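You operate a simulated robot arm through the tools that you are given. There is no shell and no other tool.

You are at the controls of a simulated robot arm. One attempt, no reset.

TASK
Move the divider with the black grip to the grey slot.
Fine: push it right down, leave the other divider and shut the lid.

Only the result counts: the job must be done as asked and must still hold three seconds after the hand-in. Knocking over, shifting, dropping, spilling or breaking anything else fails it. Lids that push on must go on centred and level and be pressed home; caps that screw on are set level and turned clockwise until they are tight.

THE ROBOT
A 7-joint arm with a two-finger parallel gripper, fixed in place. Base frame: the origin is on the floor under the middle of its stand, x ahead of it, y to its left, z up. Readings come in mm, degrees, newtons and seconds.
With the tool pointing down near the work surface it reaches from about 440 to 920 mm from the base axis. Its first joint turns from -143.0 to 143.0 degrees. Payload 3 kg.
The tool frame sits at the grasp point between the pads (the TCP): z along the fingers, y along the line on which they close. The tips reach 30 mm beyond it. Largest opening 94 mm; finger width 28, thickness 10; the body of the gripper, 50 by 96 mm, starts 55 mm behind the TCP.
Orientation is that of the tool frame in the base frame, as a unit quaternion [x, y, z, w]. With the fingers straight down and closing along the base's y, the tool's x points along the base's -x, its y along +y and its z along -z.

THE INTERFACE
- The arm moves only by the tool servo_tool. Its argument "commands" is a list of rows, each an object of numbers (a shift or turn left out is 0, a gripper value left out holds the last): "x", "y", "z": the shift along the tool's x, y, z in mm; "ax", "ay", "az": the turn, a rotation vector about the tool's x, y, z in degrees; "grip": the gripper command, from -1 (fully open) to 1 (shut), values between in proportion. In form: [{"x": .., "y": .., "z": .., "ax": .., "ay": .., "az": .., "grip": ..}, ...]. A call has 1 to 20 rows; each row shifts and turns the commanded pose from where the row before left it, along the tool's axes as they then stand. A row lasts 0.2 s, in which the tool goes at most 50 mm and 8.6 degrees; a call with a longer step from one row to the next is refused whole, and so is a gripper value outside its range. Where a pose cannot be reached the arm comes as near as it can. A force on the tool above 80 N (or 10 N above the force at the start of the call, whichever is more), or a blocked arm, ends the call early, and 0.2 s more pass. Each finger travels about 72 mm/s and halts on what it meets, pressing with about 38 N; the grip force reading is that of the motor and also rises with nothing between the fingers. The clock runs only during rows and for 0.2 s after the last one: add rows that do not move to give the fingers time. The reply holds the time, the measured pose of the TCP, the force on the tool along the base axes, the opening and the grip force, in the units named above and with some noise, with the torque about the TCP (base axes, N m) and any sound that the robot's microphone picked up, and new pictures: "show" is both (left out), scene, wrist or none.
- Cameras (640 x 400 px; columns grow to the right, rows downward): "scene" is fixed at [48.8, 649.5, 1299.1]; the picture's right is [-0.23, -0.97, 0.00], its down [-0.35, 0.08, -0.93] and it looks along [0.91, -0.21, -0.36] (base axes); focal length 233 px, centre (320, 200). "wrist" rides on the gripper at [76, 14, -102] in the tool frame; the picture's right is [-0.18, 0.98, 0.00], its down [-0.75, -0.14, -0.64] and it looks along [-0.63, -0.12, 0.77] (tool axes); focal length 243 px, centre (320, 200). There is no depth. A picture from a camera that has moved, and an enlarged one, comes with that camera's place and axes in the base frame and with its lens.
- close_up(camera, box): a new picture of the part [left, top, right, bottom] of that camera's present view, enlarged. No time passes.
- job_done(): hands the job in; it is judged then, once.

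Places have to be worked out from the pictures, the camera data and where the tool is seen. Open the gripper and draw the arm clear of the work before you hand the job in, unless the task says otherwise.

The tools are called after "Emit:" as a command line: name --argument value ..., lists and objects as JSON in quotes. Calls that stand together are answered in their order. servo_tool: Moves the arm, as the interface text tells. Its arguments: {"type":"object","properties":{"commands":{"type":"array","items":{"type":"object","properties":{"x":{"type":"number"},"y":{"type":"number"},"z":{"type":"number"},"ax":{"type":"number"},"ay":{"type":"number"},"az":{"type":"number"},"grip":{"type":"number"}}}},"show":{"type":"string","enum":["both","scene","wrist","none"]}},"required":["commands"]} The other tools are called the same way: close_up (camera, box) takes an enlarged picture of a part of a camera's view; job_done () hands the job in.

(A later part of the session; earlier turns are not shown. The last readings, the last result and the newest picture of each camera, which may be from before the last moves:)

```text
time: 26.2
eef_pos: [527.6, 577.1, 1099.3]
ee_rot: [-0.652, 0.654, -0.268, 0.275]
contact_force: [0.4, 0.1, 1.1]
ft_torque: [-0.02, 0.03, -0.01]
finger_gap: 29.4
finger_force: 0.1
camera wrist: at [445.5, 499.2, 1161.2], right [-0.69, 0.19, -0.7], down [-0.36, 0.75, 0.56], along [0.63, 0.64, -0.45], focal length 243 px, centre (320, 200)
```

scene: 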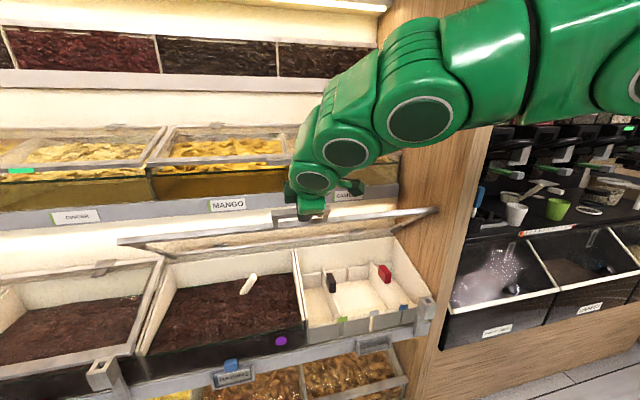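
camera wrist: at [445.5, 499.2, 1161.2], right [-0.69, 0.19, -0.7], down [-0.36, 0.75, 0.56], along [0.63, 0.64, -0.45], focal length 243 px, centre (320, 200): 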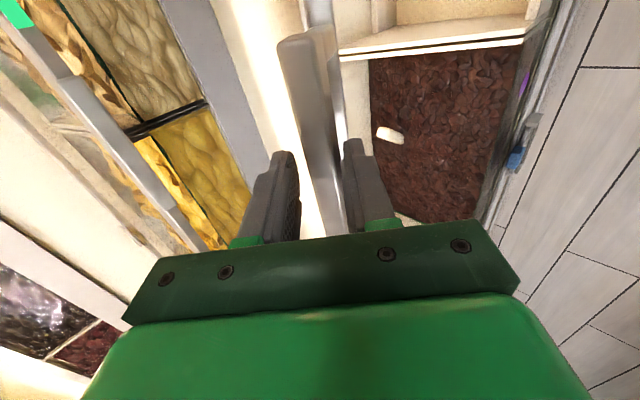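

The lid keeps opening with no load, so the struts are carrying it. I'll continue to about 54°.

Emit:
servo_tool --commands '[{"y": -23.6, "z": -0.3}, {"y": -23.6, "z": 1.3}, {"y": -23.4, "z": 3}, {}]' --show "both"

```text
time: 27.2
eef_pos: [581.0, 576.9, 1149.0]
ee_rot: [-0.651, 0.654, -0.269, 0.276]
contact_force: [0.6, 0.5, 1.4]
ft_torque: [-0.06, -0.02, 0.02]
finger_gap: 29.7
finger_force: 1.2
camera wrist: at [500.0, 500.0, 1210.2], right [-0.69, 0.19, -0.7], down [-0.36, 0.75, 0.56], along [0.63, 0.64, -0.45], focal length 243 px, centre (320, 200)
```

scene: 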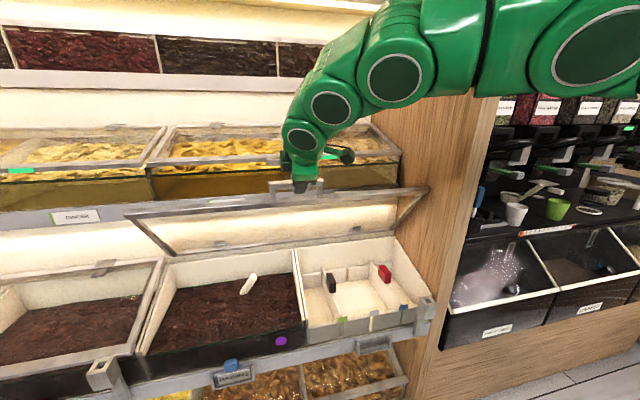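
wrist: 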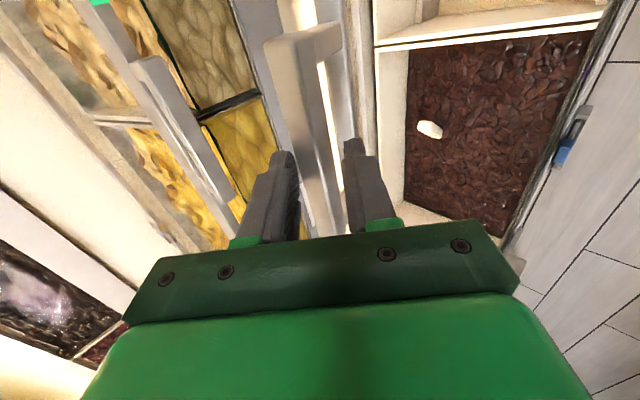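

The lid is at about 54° and still unloaded. I'll open it a little more, to about 62°, since there's still roughly 80 mm to the upper handle.

Emit:
servo_tool --commands '[{"y": -11.6, "z": 2.3}, {"y": -11.6, "z": 2.3}, {"y": -11.4, "z": 3.1}, {"y": -11.4, "z": 3.1}, {}]' --show "both"

```text
time: 28.4
eef_pos: [621.5, 577.5, 1171.1]
ee_rot: [-0.653, 0.653, -0.267, 0.275]
contact_force: [1.2, -0.3, -0.1]
ft_torque: [-0.01, 0.02, 0.02]
finger_gap: 29.3
finger_force: 0.5
camera wrist: at [540.3, 500.0, 1234.2], right [-0.69, 0.19, -0.7], down [-0.36, 0.75, 0.56], along [0.63, 0.64, -0.45], focal length 243 px, centre (320, 200)
```

scene: 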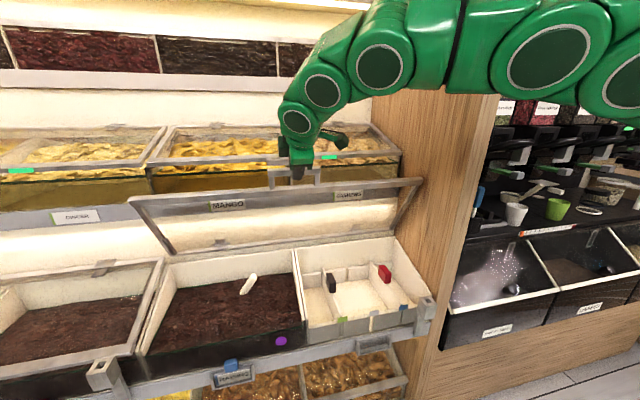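
wrist: 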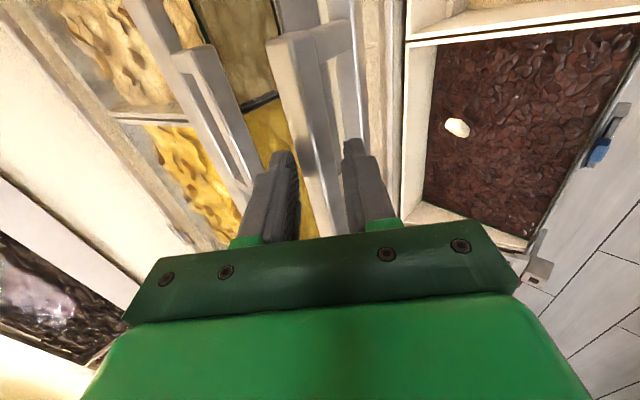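

The lid is at about 62° with zero load. I'll loosen the fingers slightly and back straight out to see whether it stays up by itself.

Emit:
servo_tool --commands '[{"grip": 0.22}, {}, {"z": -8}, {"z": -8}, {"z": -8}, {"z": -8}, {}]' --show "both"

```text
time: 30.0
eef_pos: [599.1, 577.0, 1194.3]
ee_rot: [-0.652, 0.653, -0.269, 0.276]
contact_force: [0.3, 0.9, 0.0]
ft_torque: [-0.04, -0.02, 0.01]
finger_gap: 36.7
finger_force: 0.0
camera wrist: at [517.5, 499.6, 1256.2], right [-0.69, 0.19, -0.7], down [-0.36, 0.75, 0.56], along [0.63, 0.64, -0.45], focal length 243 px, centre (320, 200)
```

scene: 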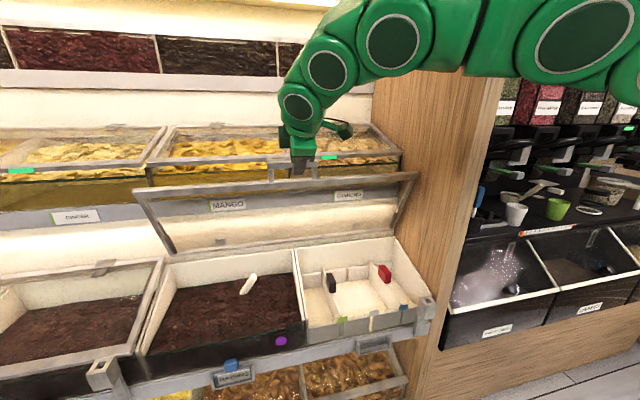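
wrist: 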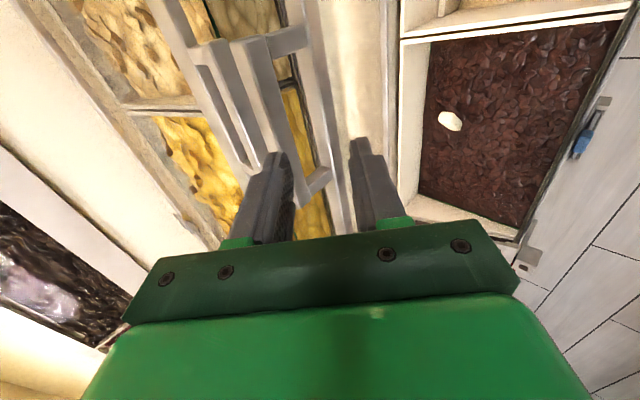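

The lid swung up further by itself, to about 68°, so its struts hold it open. I'll back off, roll back to 0° and bring the camera over the dividers.

Emit:
servo_tool --commands '[{"z": -25}, {"z": -25}, {"z": -25}, {"az": 8.3, "grip": -1}, {"az": 8.3}, {"az": 8.3}, {"az": 8.3}, {"az": 8.3}, {"az": 8.3}, {"az": 8.3}, {"az": 8.3}, {"az": 8.3}, {"az": 8.3}, {"az": 7}, {}]' --show "both"

```text
time: 33.2
eef_pos: [545.5, 575.5, 1247.3]
ee_rot: [0.002, 0.923, 0.005, 0.384]
contact_force: [-0.1, 0.2, -0.2]
ft_torque: [0.0, 0.0, -0.01]
finger_gap: 93.9
finger_force: 0.2
camera wrist: at [420.3, 590.7, 1266.5], right [0.13, 0.98, 0.14], down [0.07, -0.15, 0.99], along [0.99, -0.12, -0.09], focal length 243 px, centre (320, 200)
```

scene: 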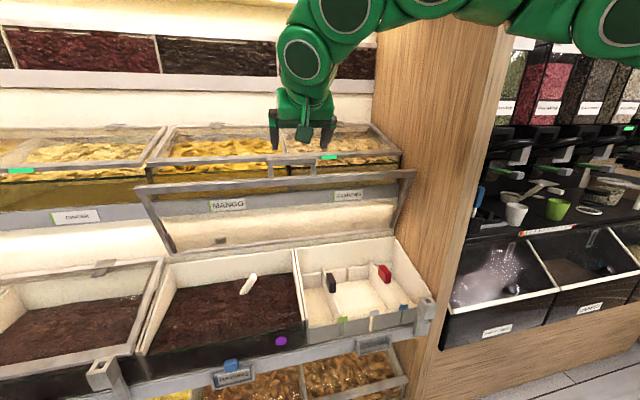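
wrist: 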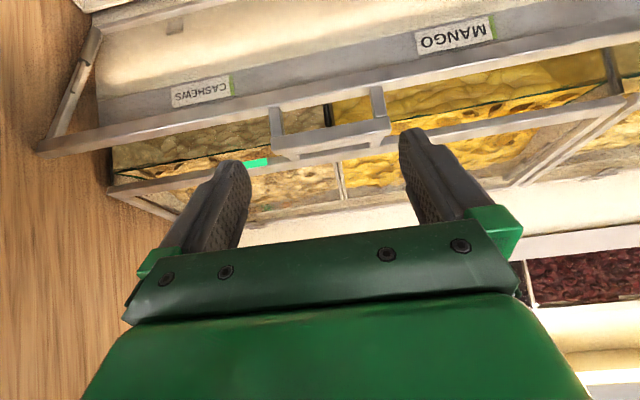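

The lid is standing open at about 70°. I'll back away from it and go round to a viewing pose over the dividers at roughly 65° pitch.

Emit:
servo_tool --commands '[{"x": 28.5, "y": -16.7, "z": 6.1}, {"x": 28.5, "y": -16.7, "z": 6.1}, {"x": 28.5, "y": -16.7, "z": 6.1}, {"x": 28.5, "y": -16.7, "z": 6.1}, {"x": 28.5, "y": -16.7, "z": 6.1}, {"x": 28.5, "y": -16.7, "z": 6.1}, {"ay": 6.7}, {"ay": 6.7}, {"ay": 6.6}, {}]' --show "both"

```text
time: 35.4
eef_pos: [451.3, 477.9, 1100.7]
ee_rot: [-0.001, 0.976, 0.005, 0.219]
contact_force: [0.6, -0.6, -0.8]
ft_torque: [0.01, 0.01, 0.04]
finger_gap: 94.3
finger_force: 0.0
camera wrist: at [339.5, 491.2, 1160.8], right [0.16, 0.98, 0.09], down [0.41, -0.15, 0.9], along [0.9, -0.11, -0.42], focal length 243 px, centre (320, 200)
```

scene: 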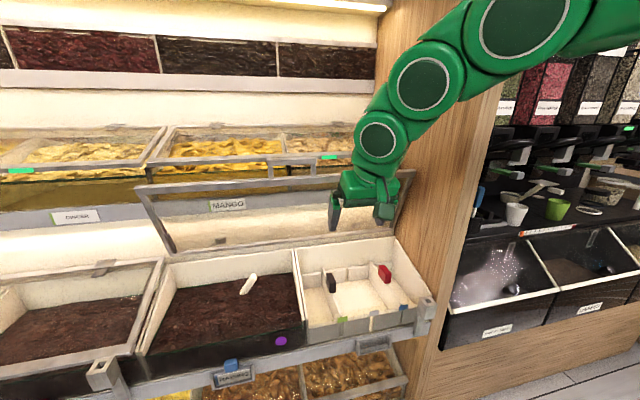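
wrist: 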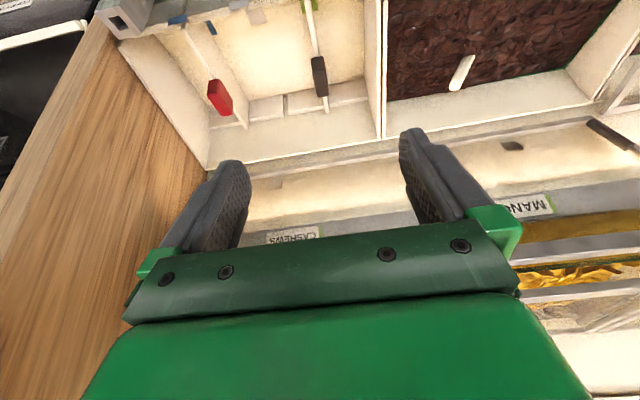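

Now I'll zoom in on the dividers and slots from both cameras.

Emit:
close_up --camera "scene" --box '[285, 225, 445, 345]'

Emit:
close_up --camera "wrist" --box '[160, 0, 400, 150]'

```text
3.33 times, centred on (365, 285) of scene
camera zoom: at [48.8, 649.5, 1299.1], right [-0.23, -0.97, 0.0], down [-0.35, 0.08, -0.93], along [0.91, -0.21, -0.36], focal length 777 px, centre (170, -83)
```

zoom: 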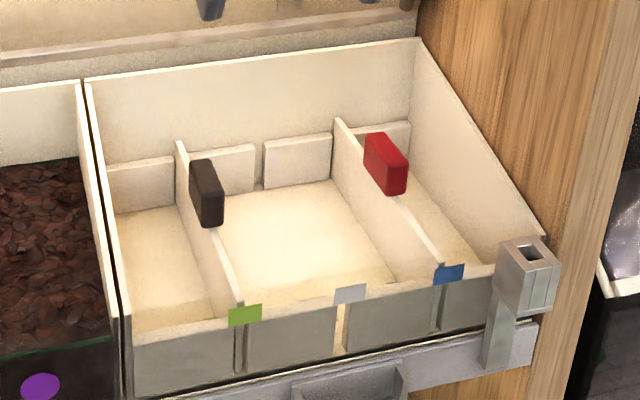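

```text
2.67 times, centred on (280, 75) of wrist
camera zoom: at [339.5, 491.2, 1160.8], right [0.16, 0.98, 0.09], down [0.41, -0.15, 0.9], along [0.9, -0.11, -0.42], focal length 647 px, centre (427, 533)
```

zoom: 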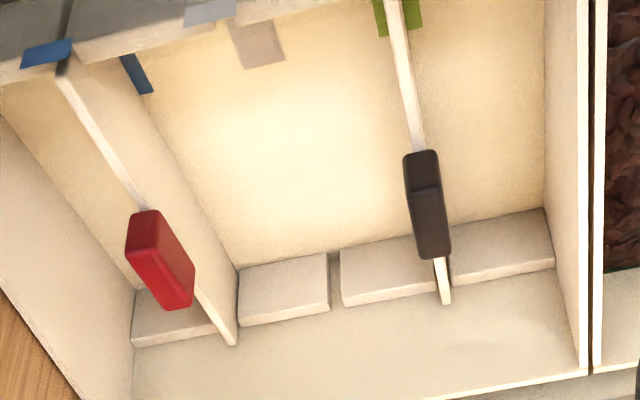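

The geometry is clear now. The black grip spans x 621–678 and z 751–783 at y of about 475, about 20 mm wide. Slots are at y of about 475 (green), 379 (grey) and 282 (blue), with plate top at z of about 748 and block tops near 732. I'll move to 840 mm height above the black grip with the fingers half open.

Emit:
servo_tool --commands '[{"x": -6.84, "y": -0.6, "z": 32.1, "grip": -0.06}, {"x": -6.84, "y": -0.6, "z": 32.1}, {"x": -6.84, "y": -0.6, "z": 32.1}, {"x": -6.84, "y": -0.6, "z": 32.1}, {"x": -6.84, "y": -0.6, "z": 32.1}, {"x": -6.84, "y": -0.6, "z": 32.1}, {"x": -6.84, "y": -0.6, "z": 32.1}, {"x": -6.84, "y": -0.6, "z": 32.1}, {"x": -6.84, "y": -0.6, "z": 32.1}, {"x": -6.84, "y": -0.6, "z": 32.1}, {}]' --show "both"

Emit:
close_up --camera "wrist" --box '[200, 50, 440, 240]'

```text
time: 37.8
eef_pos: [649.6, 474.7, 837.6]
ee_rot: [0.0, 0.976, 0.004, 0.218]
contact_force: [-0.5, -0.3, 0.4]
ft_torque: [0.0, -0.01, -0.01]
finger_gap: 50.1
finger_force: 0.1
camera wrist: at [538.1, 488.5, 898.9], right [0.17, 0.98, 0.09], down [0.41, -0.15, 0.9], along [0.9, -0.11, -0.43], focal length 243 px, centre (320, 200)
```

scene: 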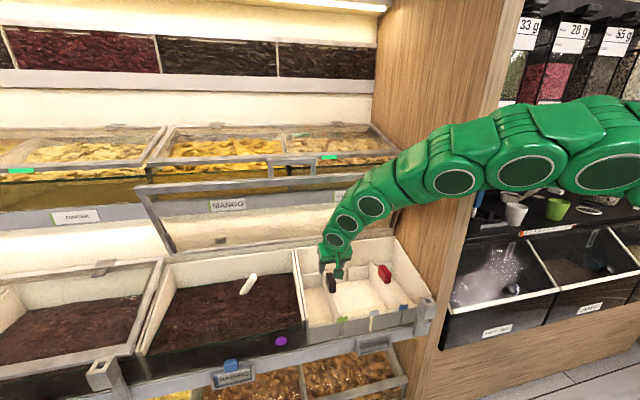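
wrist: 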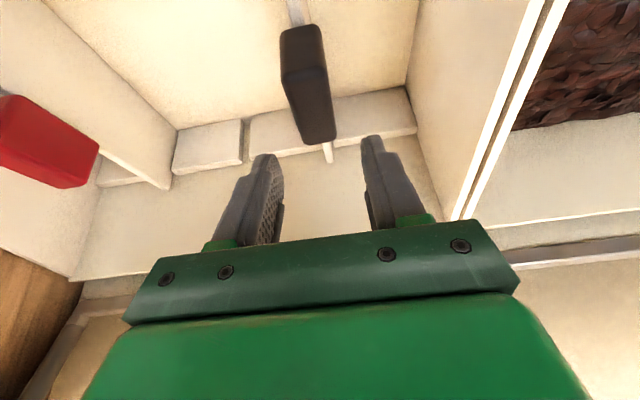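

```text
2.11 times, centred on (320, 145) of wrist
camera zoom: at [538.1, 488.5, 898.9], right [0.17, 0.98, 0.09], down [0.41, -0.15, 0.9], along [0.9, -0.11, -0.43], focal length 511 px, centre (320, 316)
```

zoom: 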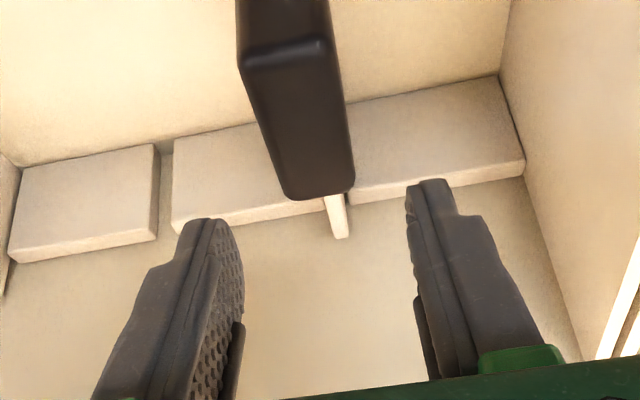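

The grip is centred between the fingers within about 1 mm. I'll descend 70 mm straight down to grasp height.

Emit:
servo_tool --commands '[{"x": 7.5, "z": 15.85}, {"x": 7.5, "z": 15.85}, {"x": 7.5, "z": 15.85}, {"x": 7.5, "z": 15.85}, {}]' --show "both"

Emit:
close_up --camera "wrist" --box '[200, 50, 440, 240]'

Emit:
close_up --camera "scene" --box '[285, 225, 445, 345]'

```text
time: 39.0
eef_pos: [648.3, 475.5, 768.4]
ee_rot: [0.001, 0.976, 0.005, 0.219]
contact_force: [0.2, 0.3, 0.0]
ft_torque: [0.02, 0.0, -0.03]
finger_gap: 49.9
finger_force: 0.0
camera wrist: at [537.1, 488.9, 829.5], right [0.16, 0.98, 0.09], down [0.41, -0.15, 0.9], along [0.9, -0.11, -0.43], focal length 243 px, centre (320, 200)
```

scene: 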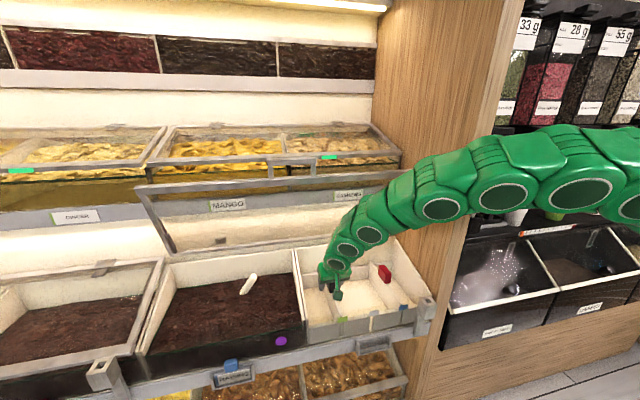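
wrist: 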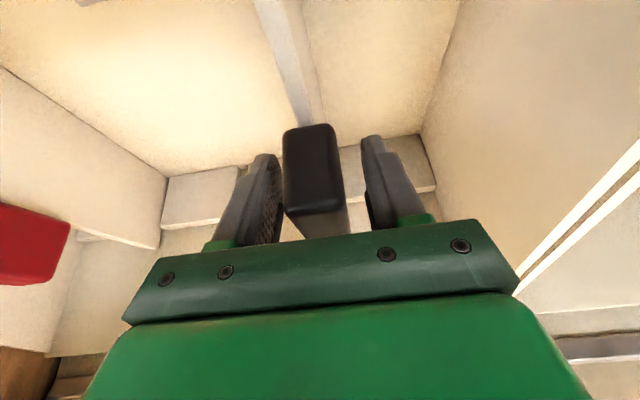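

```text
2.11 times, centred on (320, 145) of wrist
camera zoom: at [537.1, 488.9, 829.5], right [0.16, 0.98, 0.09], down [0.41, -0.15, 0.9], along [0.9, -0.11, -0.43], focal length 511 px, centre (320, 316)
```

zoom: 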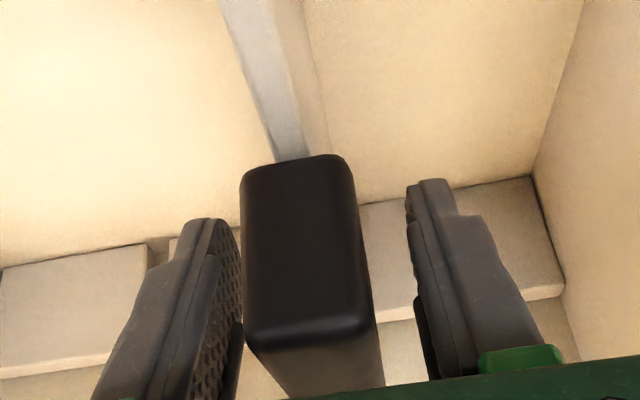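

```text
3.33 times, centred on (365, 285) of scene
camera zoom: at [48.8, 649.5, 1299.1], right [-0.23, -0.97, 0.0], down [-0.35, 0.08, -0.93], along [0.91, -0.21, -0.36], focal length 777 px, centre (170, -83)
```

zoom: 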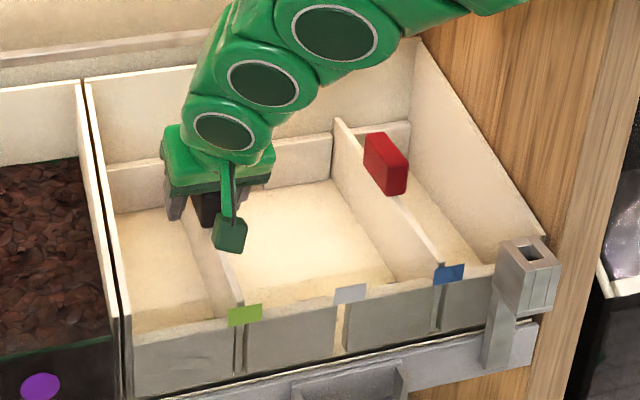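

The fingers straddle the black grip cleanly with no contact. I'll close on it and read the side force.

Emit:
servo_tool --commands '[{"grip": 0.3}, {"grip": 0.5}, {"grip": 1}, {}, {}]' --show "wrist"

```text
time: 40.2
eef_pos: [648.2, 475.1, 767.9]
ee_rot: [0.001, 0.976, 0.005, 0.218]
contact_force: [0.0, -0.7, 1.7]
ft_torque: [-0.06, -0.01, -0.04]
finger_gap: 27.9
finger_force: 38.1
camera wrist: at [537.0, 488.8, 829.4], right [0.16, 0.98, 0.09], down [0.41, -0.15, 0.9], along [0.9, -0.11, -0.43], focal length 243 px, centre (320, 200)
```

wrist: 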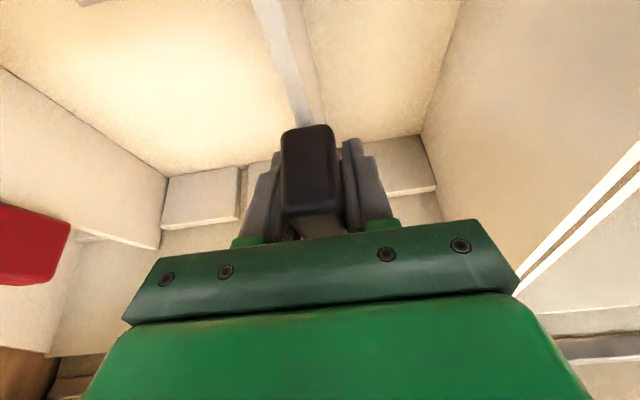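

The divider is gripped and centred, with side force under 1 N. I'll lift 20 mm straight up first and check the load.

Emit:
servo_tool --commands '[{"x": -2.1, "y": 0.05, "z": -4.5}, {"x": -2.1, "y": 0.05, "z": -4.5}, {"x": -2.1, "y": 0.05, "z": -4.5}, {"x": -2.1, "y": 0.05, "z": -4.5}, {}]' --show "both"

```text
time: 41.4
eef_pos: [648.7, 475.1, 788.1]
ee_rot: [-0.001, 0.976, 0.005, 0.217]
contact_force: [-0.8, -0.3, -1.7]
ft_torque: [-0.02, 0.03, 0.03]
finger_gap: 28.1
finger_force: 38.2
camera wrist: at [537.4, 488.5, 849.3], right [0.16, 0.98, 0.09], down [0.41, -0.15, 0.9], along [0.9, -0.11, -0.43], focal length 243 px, centre (320, 200)
```

scene: 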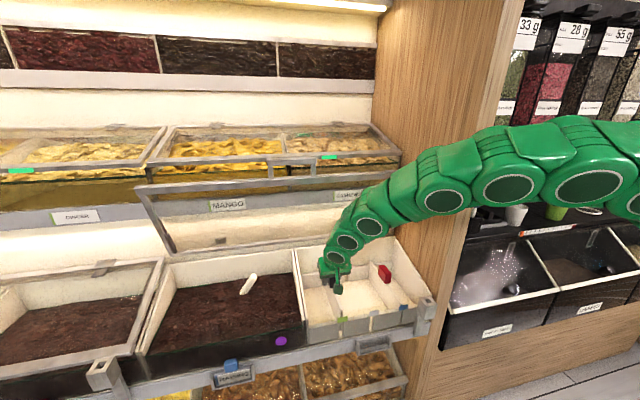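
wrist: 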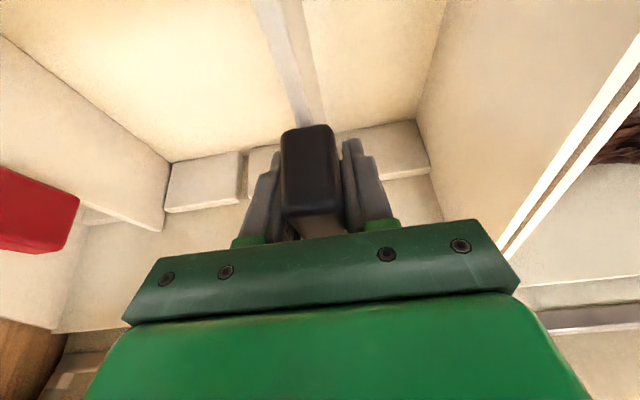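

It comes up freely at about 2 N of weight. I'll continue up another 75 mm to clear the slot blocks.

Emit:
servo_tool --commands '[{"x": -4.0, "y": 0.1, "z": -8.5}, {"x": -4.0, "y": 0.1, "z": -8.5}, {"x": -4.0, "y": 0.1, "z": -8.5}, {"x": -4.0, "y": 0.1, "z": -8.5}, {"x": -4.0, "y": 0.1, "z": -8.5}, {"x": -4.0, "y": 0.1, "z": -8.5}, {"x": -4.0, "y": 0.1, "z": -8.5}, {"x": -4.0, "y": 0.1, "z": -8.5}, {}]' --show "both"

Emit:
close_up --camera "scene" --box '[285, 205, 445, 345]'

Emit:
close_up --camera "wrist" --box '[140, 0, 440, 240]'

```text
time: 43.4
eef_pos: [648.9, 474.5, 863.1]
ee_rot: [0.0, 0.976, 0.004, 0.218]
contact_force: [-0.6, 0.3, -1.3]
ft_torque: [-0.01, 0.01, -0.02]
finger_gap: 27.8
finger_force: 38.3
camera wrist: at [537.4, 488.7, 924.3], right [0.16, 0.98, 0.09], down [0.41, -0.15, 0.9], along [0.9, -0.11, -0.43], focal length 243 px, centre (320, 200)
```

scene: 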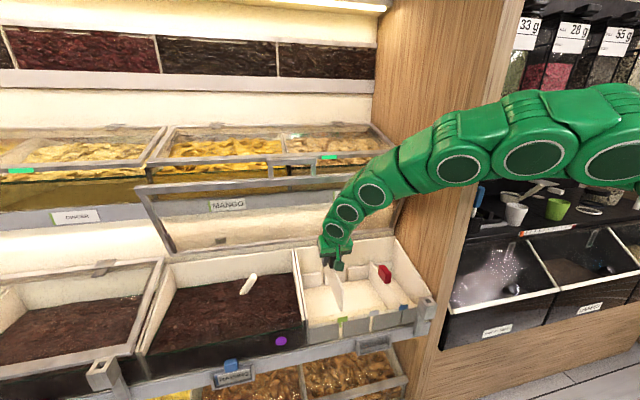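
wrist: 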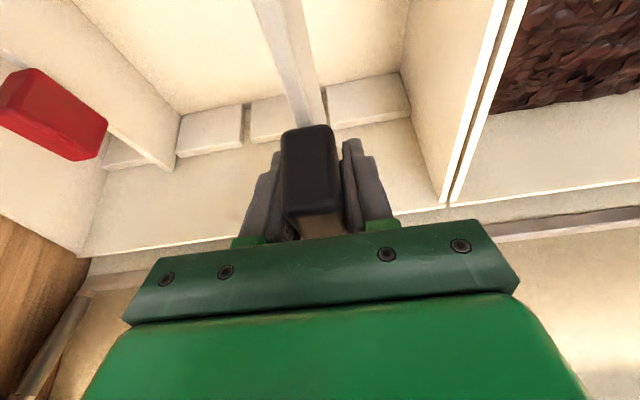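

```text
2.86 times, centred on (365, 275) of scene
camera zoom: at [48.8, 649.5, 1299.1], right [-0.23, -0.97, 0.0], down [-0.35, 0.08, -0.93], along [0.91, -0.21, -0.36], focal length 666 px, centre (191, -14)
```

zoom: 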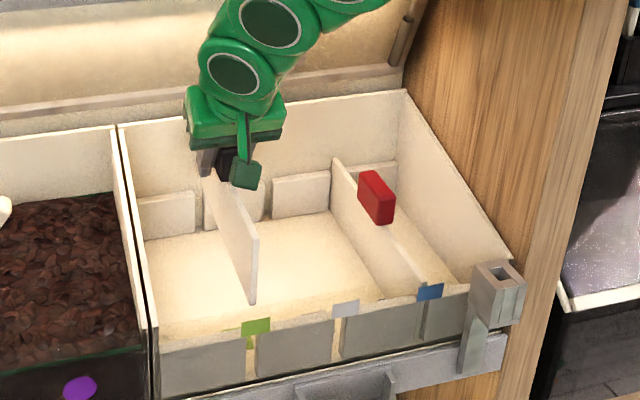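

```text
1.67 times, centred on (290, 120) of wrist
camera zoom: at [537.4, 488.7, 924.3], right [0.16, 0.98, 0.09], down [0.41, -0.15, 0.9], along [0.9, -0.11, -0.43], focal length 404 px, centre (370, 333)
```

zoom: 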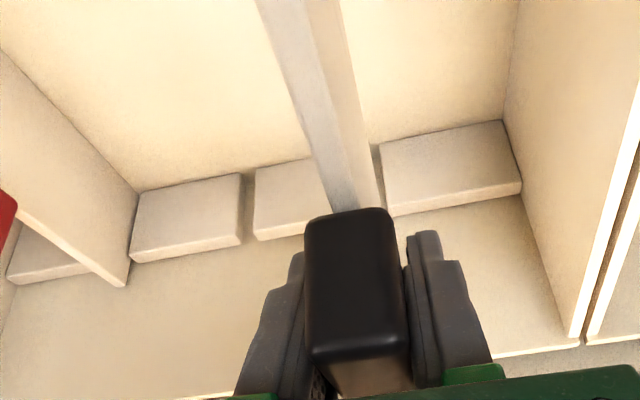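

The divider is fully clear of its slot. Grey should be about 97 mm to the right at y of about 378, so I'll carry it across at this height.

Emit:
servo_tool --commands '[{"y": -16.2, "z": -0.13}, {"y": -16.2, "z": -0.13}, {"y": -16.2, "z": -0.13}, {"y": -16.2, "z": -0.13}, {"y": -16.2, "z": -0.13}, {"y": -16.0, "z": -0.13}, {}]' --show "both"

Emit:
close_up --camera "scene" --box '[300, 220, 440, 340]'

Emit:
close_up --camera "wrist" --box '[180, 0, 440, 200]'

```text
time: 45.0
eef_pos: [649.7, 378.7, 863.3]
ee_rot: [0.0, 0.976, 0.004, 0.218]
contact_force: [0.7, -1.0, -1.0]
ft_torque: [0.0, 0.0, -0.02]
finger_gap: 27.8
finger_force: 37.8
camera wrist: at [537.7, 392.2, 924.2], right [0.16, 0.98, 0.09], down [0.41, -0.15, 0.9], along [0.9, -0.11, -0.43], focal length 243 px, centre (320, 200)
```

scene: 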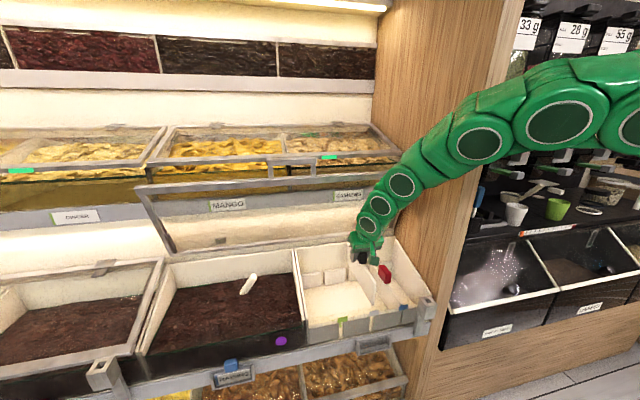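
wrist: 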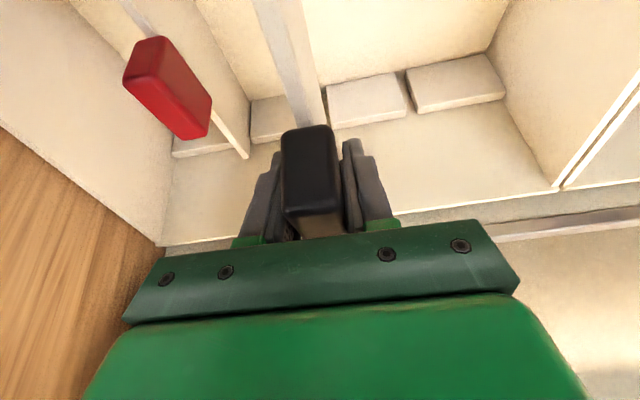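

```text
3.33 times, centred on (370, 280) of scene
camera zoom: at [48.8, 649.5, 1299.1], right [-0.23, -0.97, 0.0], down [-0.35, 0.08, -0.93], along [0.91, -0.21, -0.36], focal length 777 px, centre (153, -67)
```

zoom: 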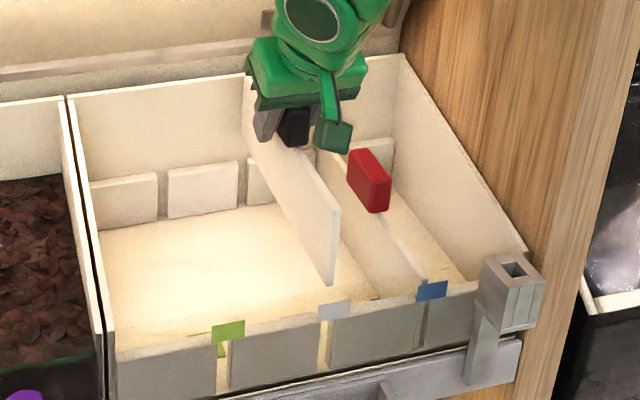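

```text
2.00 times, centred on (310, 100) of wrist
camera zoom: at [537.7, 392.2, 924.2], right [0.16, 0.98, 0.09], down [0.41, -0.15, 0.9], along [0.9, -0.11, -0.43], focal length 485 px, centre (340, 400)
```

zoom: 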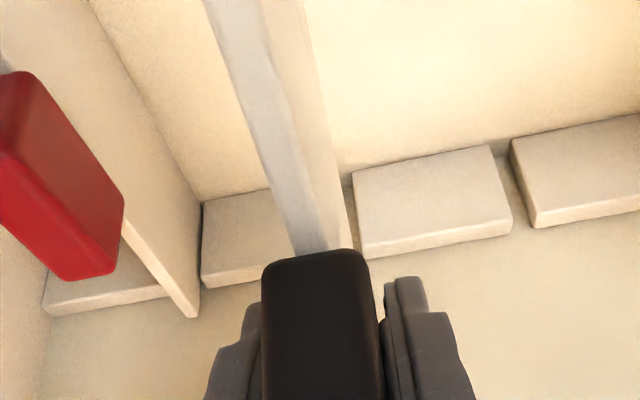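

Relative to the block edges, the plate sits over the grey slot just as it did over green, within about 1 mm in both the front and back views. I'll lower 30 mm to just above the block tops and re-check.

Emit:
servo_tool --commands '[{"x": 3.19, "y": -0.06, "z": 6.79}, {"x": 3.19, "y": -0.06, "z": 6.79}, {"x": 3.19, "y": -0.06, "z": 6.79}, {"x": 3.19, "y": -0.06, "z": 6.79}, {}]' --show "both"

Emit:
close_up --camera "scene" --box '[330, 260, 430, 340]'

Emit:
close_up --camera "wrist" --box '[220, 0, 420, 150]'

```text
time: 46.2
eef_pos: [648.7, 377.5, 833.9]
ee_rot: [0.001, 0.976, 0.004, 0.219]
contact_force: [-0.2, -0.4, -1.9]
ft_torque: [0.04, 0.01, 0.01]
finger_gap: 27.8
finger_force: 37.9
camera wrist: at [538.1, 391.5, 893.5], right [0.16, 0.98, 0.09], down [0.41, -0.15, 0.9], along [0.9, -0.11, -0.43], focal length 243 px, centre (320, 200)
```

scene: 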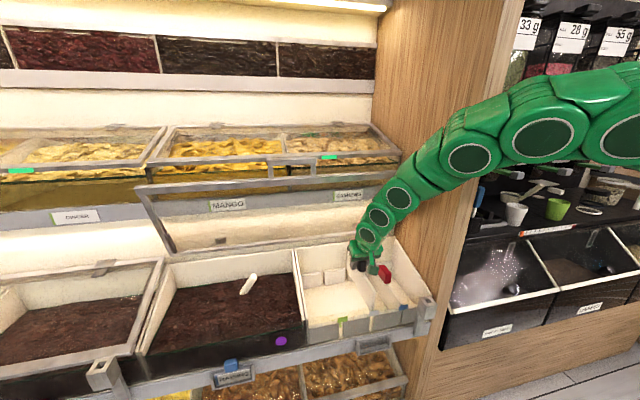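
wrist: 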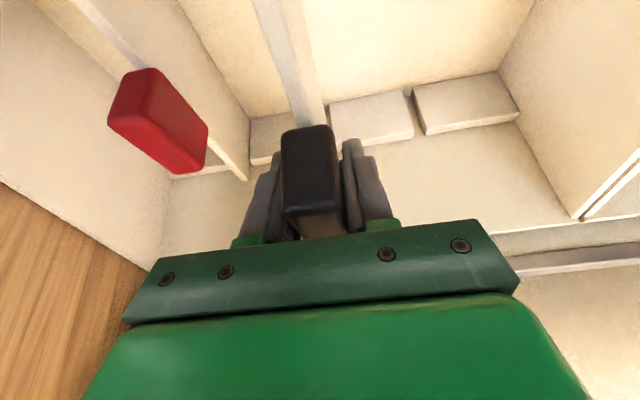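

```text
5.00 times, centred on (380, 300) of scene
camera zoom: at [48.8, 649.5, 1299.1], right [-0.23, -0.97, 0.0], down [-0.35, 0.08, -0.93], along [0.91, -0.21, -0.36], focal length 1166 px, centre (20, -300)
```

zoom: 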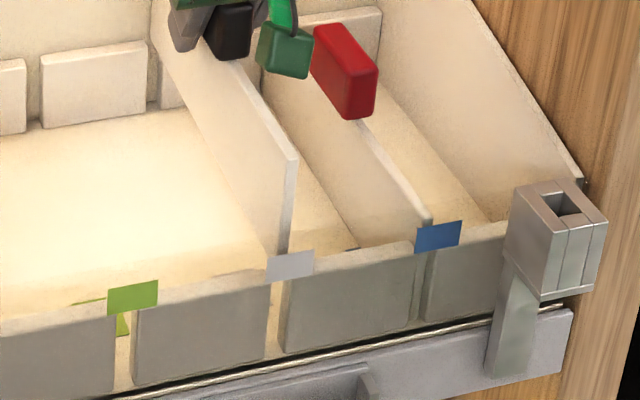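

```text
2.67 times, centred on (320, 75) of wrist
camera zoom: at [538.1, 391.5, 893.5], right [0.16, 0.98, 0.09], down [0.41, -0.15, 0.9], along [0.9, -0.11, -0.43], focal length 647 px, centre (320, 533)
```

zoom: 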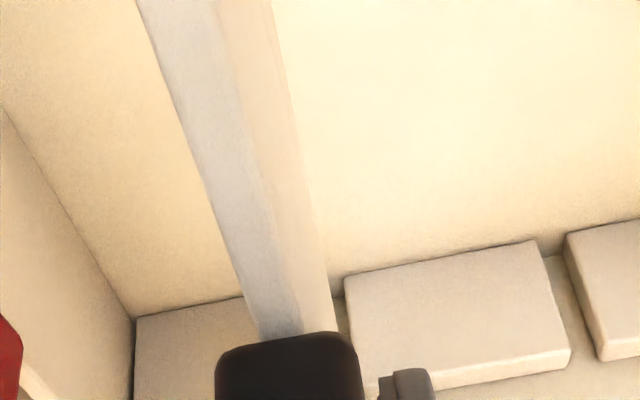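

The front edge of the plate lines up with the grey slot to under 1 mm. I'll lower slowly, 10 mm at a time, watching the force as it enters.

Emit:
servo_tool --commands '[{"x": 1.06, "y": -0.02, "z": 2.26}, {"x": 1.06, "y": -0.02, "z": 2.26}, {"x": 1.06, "y": -0.02, "z": 2.26}, {"x": 1.06, "y": -0.02, "z": 2.26}, {}]' --show "none"

```text
time: 47.4
eef_pos: [648.7, 378.1, 822.0]
ee_rot: [-0.001, 0.976, 0.005, 0.218]
contact_force: [-0.3, 0.1, -2.5]
ft_torque: [0.0, -0.04, -0.03]
finger_gap: 27.9
finger_force: 38.2
```

There's no contact yet at 54 mm above seated. I'll lower another 10 mm.

Emit:
servo_tool --commands '[{"x": 1.06, "y": -0.02, "z": 2.26}, {"x": 1.06, "y": -0.02, "z": 2.26}, {"x": 1.06, "y": -0.02, "z": 2.26}, {"x": 1.06, "y": -0.02, "z": 2.26}, {}]' --show "both"

Emit:
close_up --camera "scene" --box '[330, 260, 430, 340]'

Emit:
close_up --camera "wrist" --box '[220, 0, 420, 150]'

```text
time: 48.6
eef_pos: [648.6, 378.3, 811.0]
ee_rot: [0.001, 0.976, 0.005, 0.218]
contact_force: [0.1, 0.3, -2.1]
ft_torque: [-0.02, -0.01, 0.01]
finger_gap: 27.9
finger_force: 37.8
camera wrist: at [537.4, 391.5, 872.9], right [0.16, 0.98, 0.09], down [0.41, -0.15, 0.9], along [0.9, -0.11, -0.43], focal length 243 px, centre (320, 200)
```

scene: 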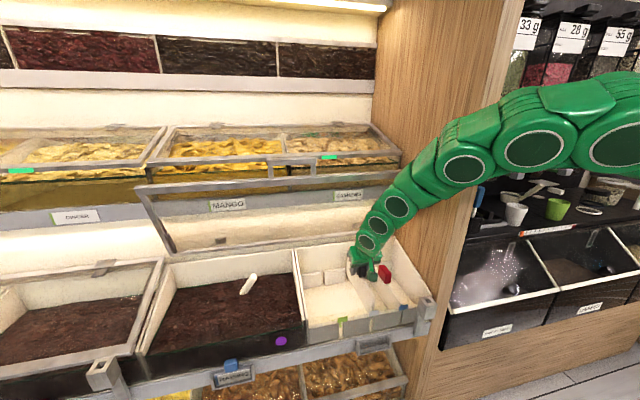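
wrist: 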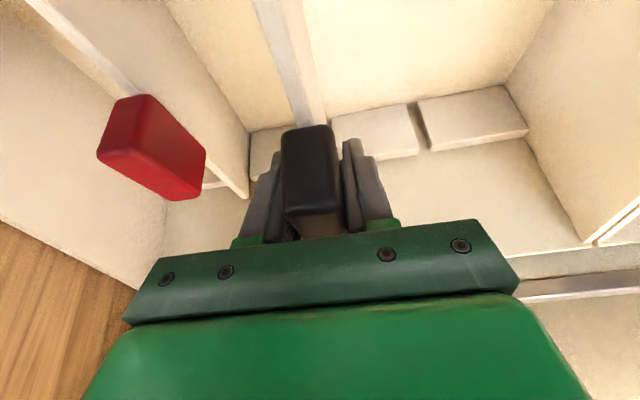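

```text
5.00 times, centred on (380, 300) of scene
camera zoom: at [48.8, 649.5, 1299.1], right [-0.23, -0.97, 0.0], down [-0.35, 0.08, -0.93], along [0.91, -0.21, -0.36], focal length 1166 px, centre (20, -300)
```

zoom: 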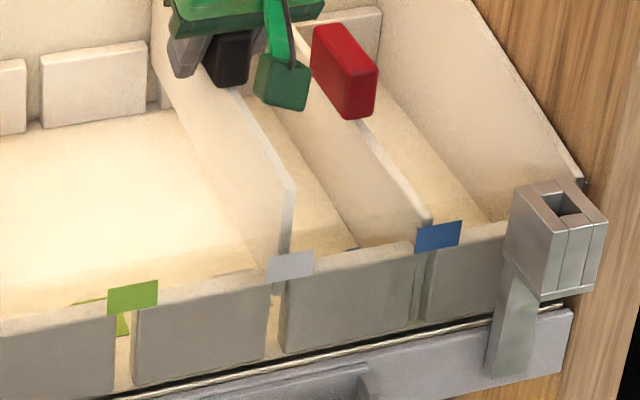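

```text
2.67 times, centred on (320, 75) of wrist
camera zoom: at [537.4, 391.5, 872.9], right [0.16, 0.98, 0.09], down [0.41, -0.15, 0.9], along [0.9, -0.11, -0.43], focal length 647 px, centre (320, 533)
```

zoom: 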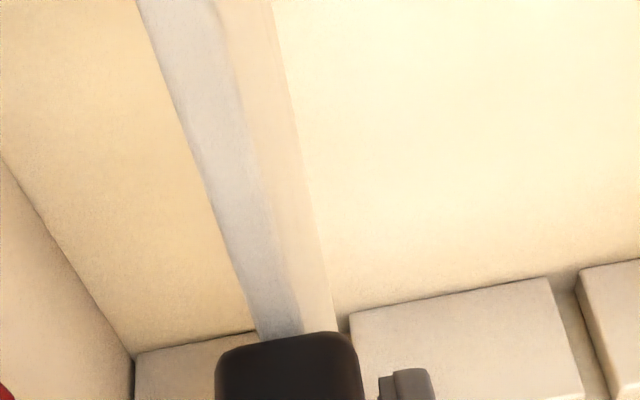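

The plate's front edge is going into the grey slot with no contact force. I'll lower a further 25 mm.

Emit:
servo_tool --commands '[{"x": 1.7, "y": -0.03, "z": 3.62}, {"x": 1.7, "y": -0.03, "z": 3.62}, {"x": 1.7, "y": -0.03, "z": 3.62}, {"x": 1.7, "y": -0.03, "z": 3.62}, {"x": 1.7, "y": -0.03, "z": 3.62}, {"x": 1.7, "y": -0.03, "z": 3.62}, {}]' --show "scene"

Emit:
close_up --camera "scene" --box '[330, 260, 430, 340]'

```text
time: 50.2
eef_pos: [648.4, 378.7, 788.4]
ee_rot: [-0.001, 0.976, 0.005, 0.219]
contact_force: [0.9, 0.6, -0.7]
ft_torque: [-0.01, 0.04, 0.01]
finger_gap: 27.9
finger_force: 38.4
```

scene: 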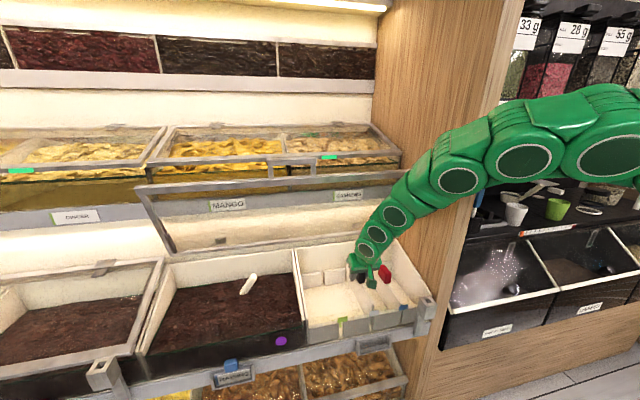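

```text
5.00 times, centred on (380, 300) of scene
camera zoom: at [48.8, 649.5, 1299.1], right [-0.23, -0.97, 0.0], down [-0.35, 0.08, -0.93], along [0.91, -0.21, -0.36], focal length 1166 px, centre (20, -300)
```

zoom: 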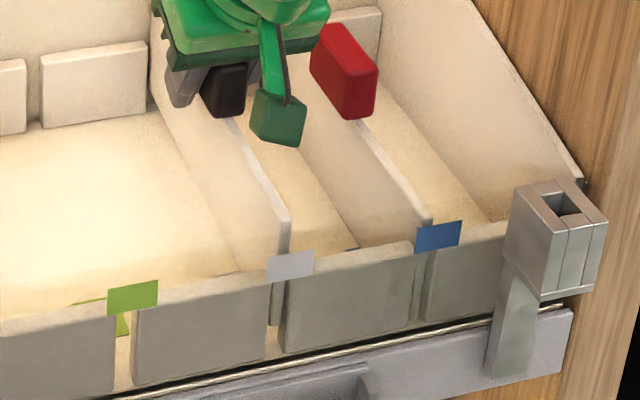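

It's sliding down inside the slot with essentially no force. I'll lower the last 20 mm in small steps.

Emit:
servo_tool --commands '[{"x": 1.3, "y": -0.02, "z": 2.7}, {"x": 1.3, "y": -0.02, "z": 2.7}, {"x": 1.3, "y": -0.02, "z": 2.7}, {"x": 1.3, "y": -0.02, "z": 2.7}, {"x": 1.3, "y": -0.02, "z": 2.7}, {}]' --show "none"

Emit:
servo_tool --commands '[{"x": 0.85, "y": -0.01, "z": 1.8}, {"x": 0.85, "y": -0.01, "z": 1.8}, {"x": 0.85, "y": -0.01, "z": 1.8}, {}]' --show "both"

Emit:
close_up --camera "scene" --box '[330, 260, 430, 340]'

```text
time: 51.6
eef_pos: [649.7, 378.5, 773.1]
ee_rot: [0.0, 0.976, 0.005, 0.219]
contact_force: [0.5, 0.3, -0.1]
ft_torque: [0.02, -0.02, -0.02]
finger_gap: 27.7
finger_force: 38.1
```

```text
time: 52.6
eef_pos: [649.0, 378.3, 769.3]
ee_rot: [0.0, 0.976, 0.005, 0.218]
contact_force: [-4.1, -1.7, 19.1]
ft_torque: [-0.19, 0.6, -0.05]
finger_gap: 28.0
finger_force: 38.1
camera wrist: at [537.7, 392.3, 829.2], right [0.16, 0.98, 0.09], down [0.41, -0.15, 0.9], along [0.9, -0.11, -0.42], focal length 243 px, centre (320, 200)
```

scene: 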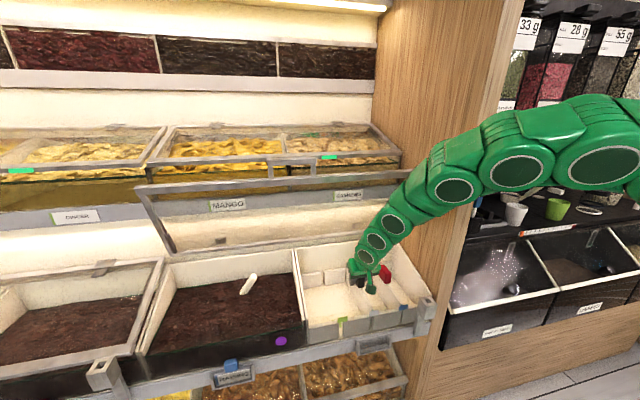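
wrist: 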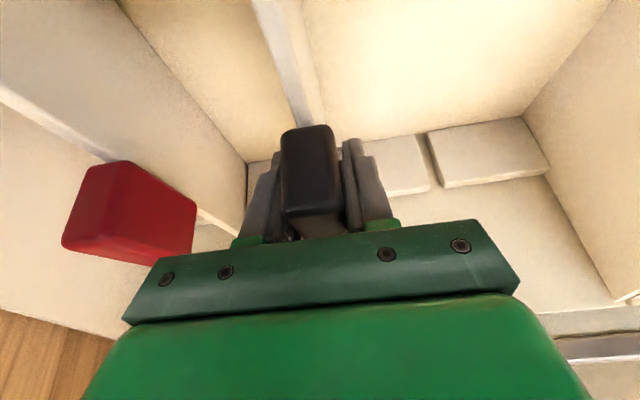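

```text
5.00 times, centred on (380, 300) of scene
camera zoom: at [48.8, 649.5, 1299.1], right [-0.23, -0.97, 0.0], down [-0.35, 0.08, -0.93], along [0.91, -0.21, -0.36], focal length 1166 px, centre (20, -300)
```

zoom: 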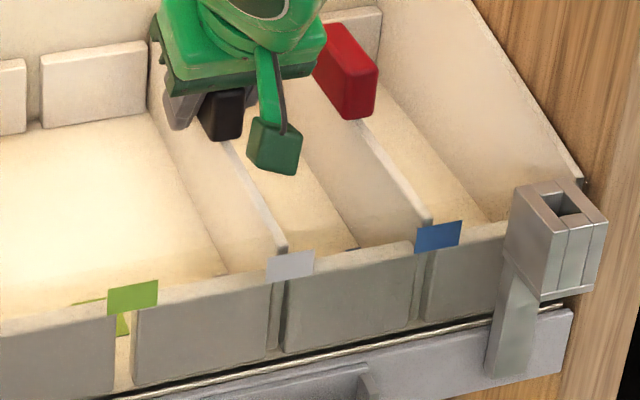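

At z 769 I get 19 N from below, and it originally seated at about 768, so it's at or very near the bottom. I'll push down a bit more to make sure it's fully home.

Emit:
servo_tool --commands '[{"x": 0.64, "z": 1.36}, {"x": 0.64, "z": 1.36}, {}, {}]' --show "none"

```text
time: 53.6
eef_pos: [649.0, 379.0, 765.5]
ee_rot: [0.001, 0.976, 0.005, 0.219]
contact_force: [-0.1, -2.7, 35.3]
ft_torque: [-0.24, 0.13, -0.01]
finger_gap: 28.1
finger_force: 37.9
```

It bears 35 N without moving further, apart from perhaps a slight pad slip. I'll release to a 50 mm gap, rise straight up and compare its height with the red divider.

Emit:
servo_tool --commands '[{"x": -0.85, "z": -1.8}, {"grip": 0.2}, {"grip": -0.06}, {}, {"x": -6.4, "y": 0.15, "z": -13.6}, {"x": -6.4, "y": 0.15, "z": -13.6}, {"x": -8.5, "y": 0.2, "z": -18.1}, {"x": -8.5, "y": 0.2, "z": -18.1}, {"x": -8.5, "y": 0.2, "z": -18.1}, {}]' --show "both"

Emit:
close_up --camera "scene" --box '[320, 240, 440, 340]'

Emit:
close_up --camera "wrist" --box '[100, 0, 420, 200]'

```text
time: 55.8
eef_pos: [648.3, 378.2, 855.6]
ee_rot: [0.001, 0.976, 0.005, 0.218]
contact_force: [1.2, 1.0, -0.2]
ft_torque: [0.0, 0.0, 0.01]
finger_gap: 49.8
finger_force: 0.0
camera wrist: at [536.9, 391.9, 917.1], right [0.16, 0.98, 0.09], down [0.41, -0.15, 0.9], along [0.9, -0.11, -0.43], focal length 243 px, centre (320, 200)
```

scene: 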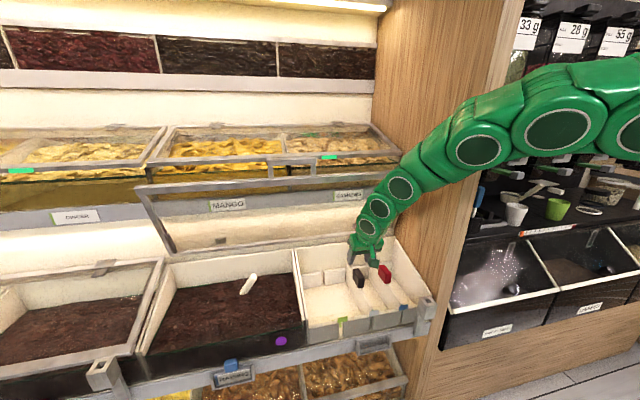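
wrist: 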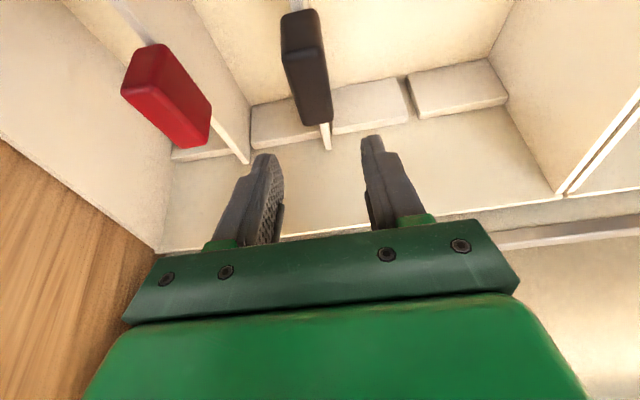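

```text
4.00 times, centred on (380, 290) of scene
camera zoom: at [48.8, 649.5, 1299.1], right [-0.23, -0.97, 0.0], down [-0.35, 0.08, -0.93], along [0.91, -0.21, -0.36], focal length 933 px, centre (80, -160)
```

zoom: 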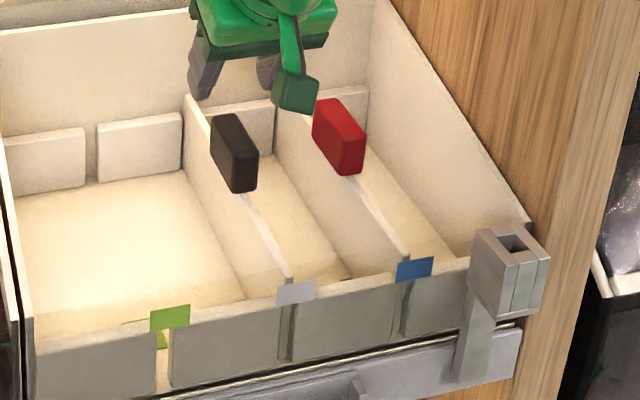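

```text
2.00 times, centred on (260, 100) of wrist
camera zoom: at [536.9, 391.9, 917.1], right [0.16, 0.98, 0.09], down [0.41, -0.15, 0.9], along [0.9, -0.11, -0.43], focal length 485 px, centre (440, 400)
```

zoom: 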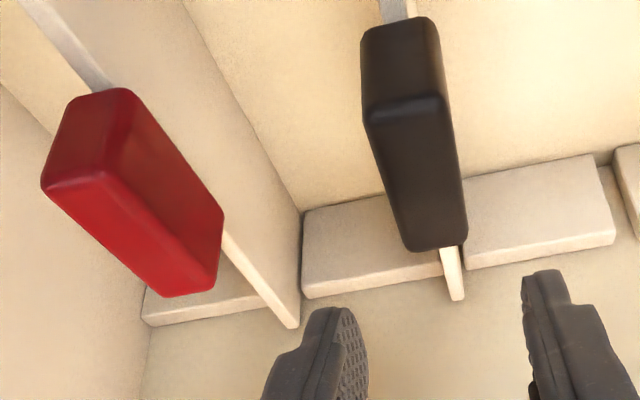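

The black divider stands in the grey slot, beside the untouched red one. I'll compare the plates' front and back top edges at high zoom to confirm it's fully seated and level.

Emit:
close_up --camera "scene" --box '[370, 285, 430, 325]'

Emit:
close_up --camera "scene" --box '[350, 255, 420, 305]'

Emit:
close_up --camera "wrist" --box '[210, 50, 370, 180]'

```text
10.00 times, centred on (400, 305) of scene
camera zoom: at [48.8, 649.5, 1299.1], right [-0.23, -0.97, 0.0], down [-0.35, 0.08, -0.93], along [0.91, -0.21, -0.36], focal length 2332 px, centre (-480, -850)
```

zoom: 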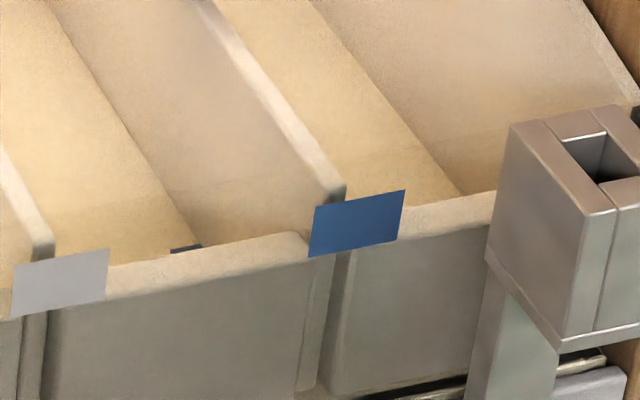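

```text
8.00 times, centred on (385, 280) of scene
camera zoom: at [48.8, 649.5, 1299.1], right [-0.23, -0.97, 0.0], down [-0.35, 0.08, -0.93], along [0.91, -0.21, -0.36], focal length 1866 px, centre (-200, -440)
```

zoom: 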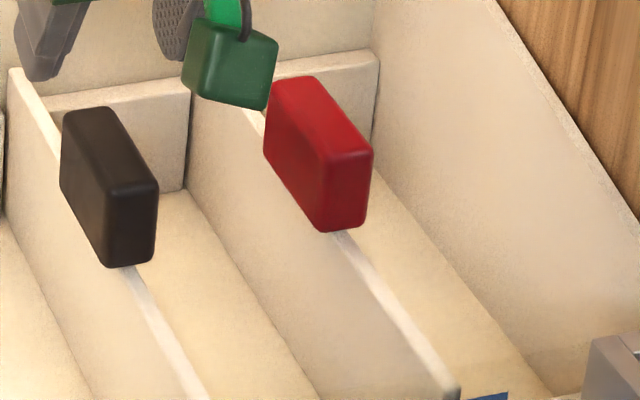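

```text
3.08 times, centred on (290, 115) of wrist
camera zoom: at [536.9, 391.9, 917.1], right [0.16, 0.98, 0.09], down [0.41, -0.15, 0.9], along [0.9, -0.11, -0.43], focal length 746 px, centre (412, 462)
```

zoom: 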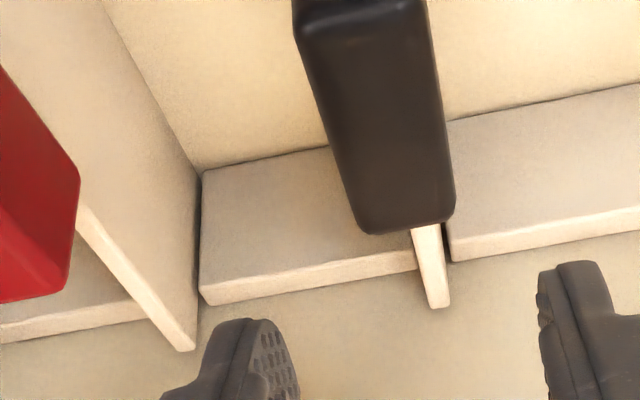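

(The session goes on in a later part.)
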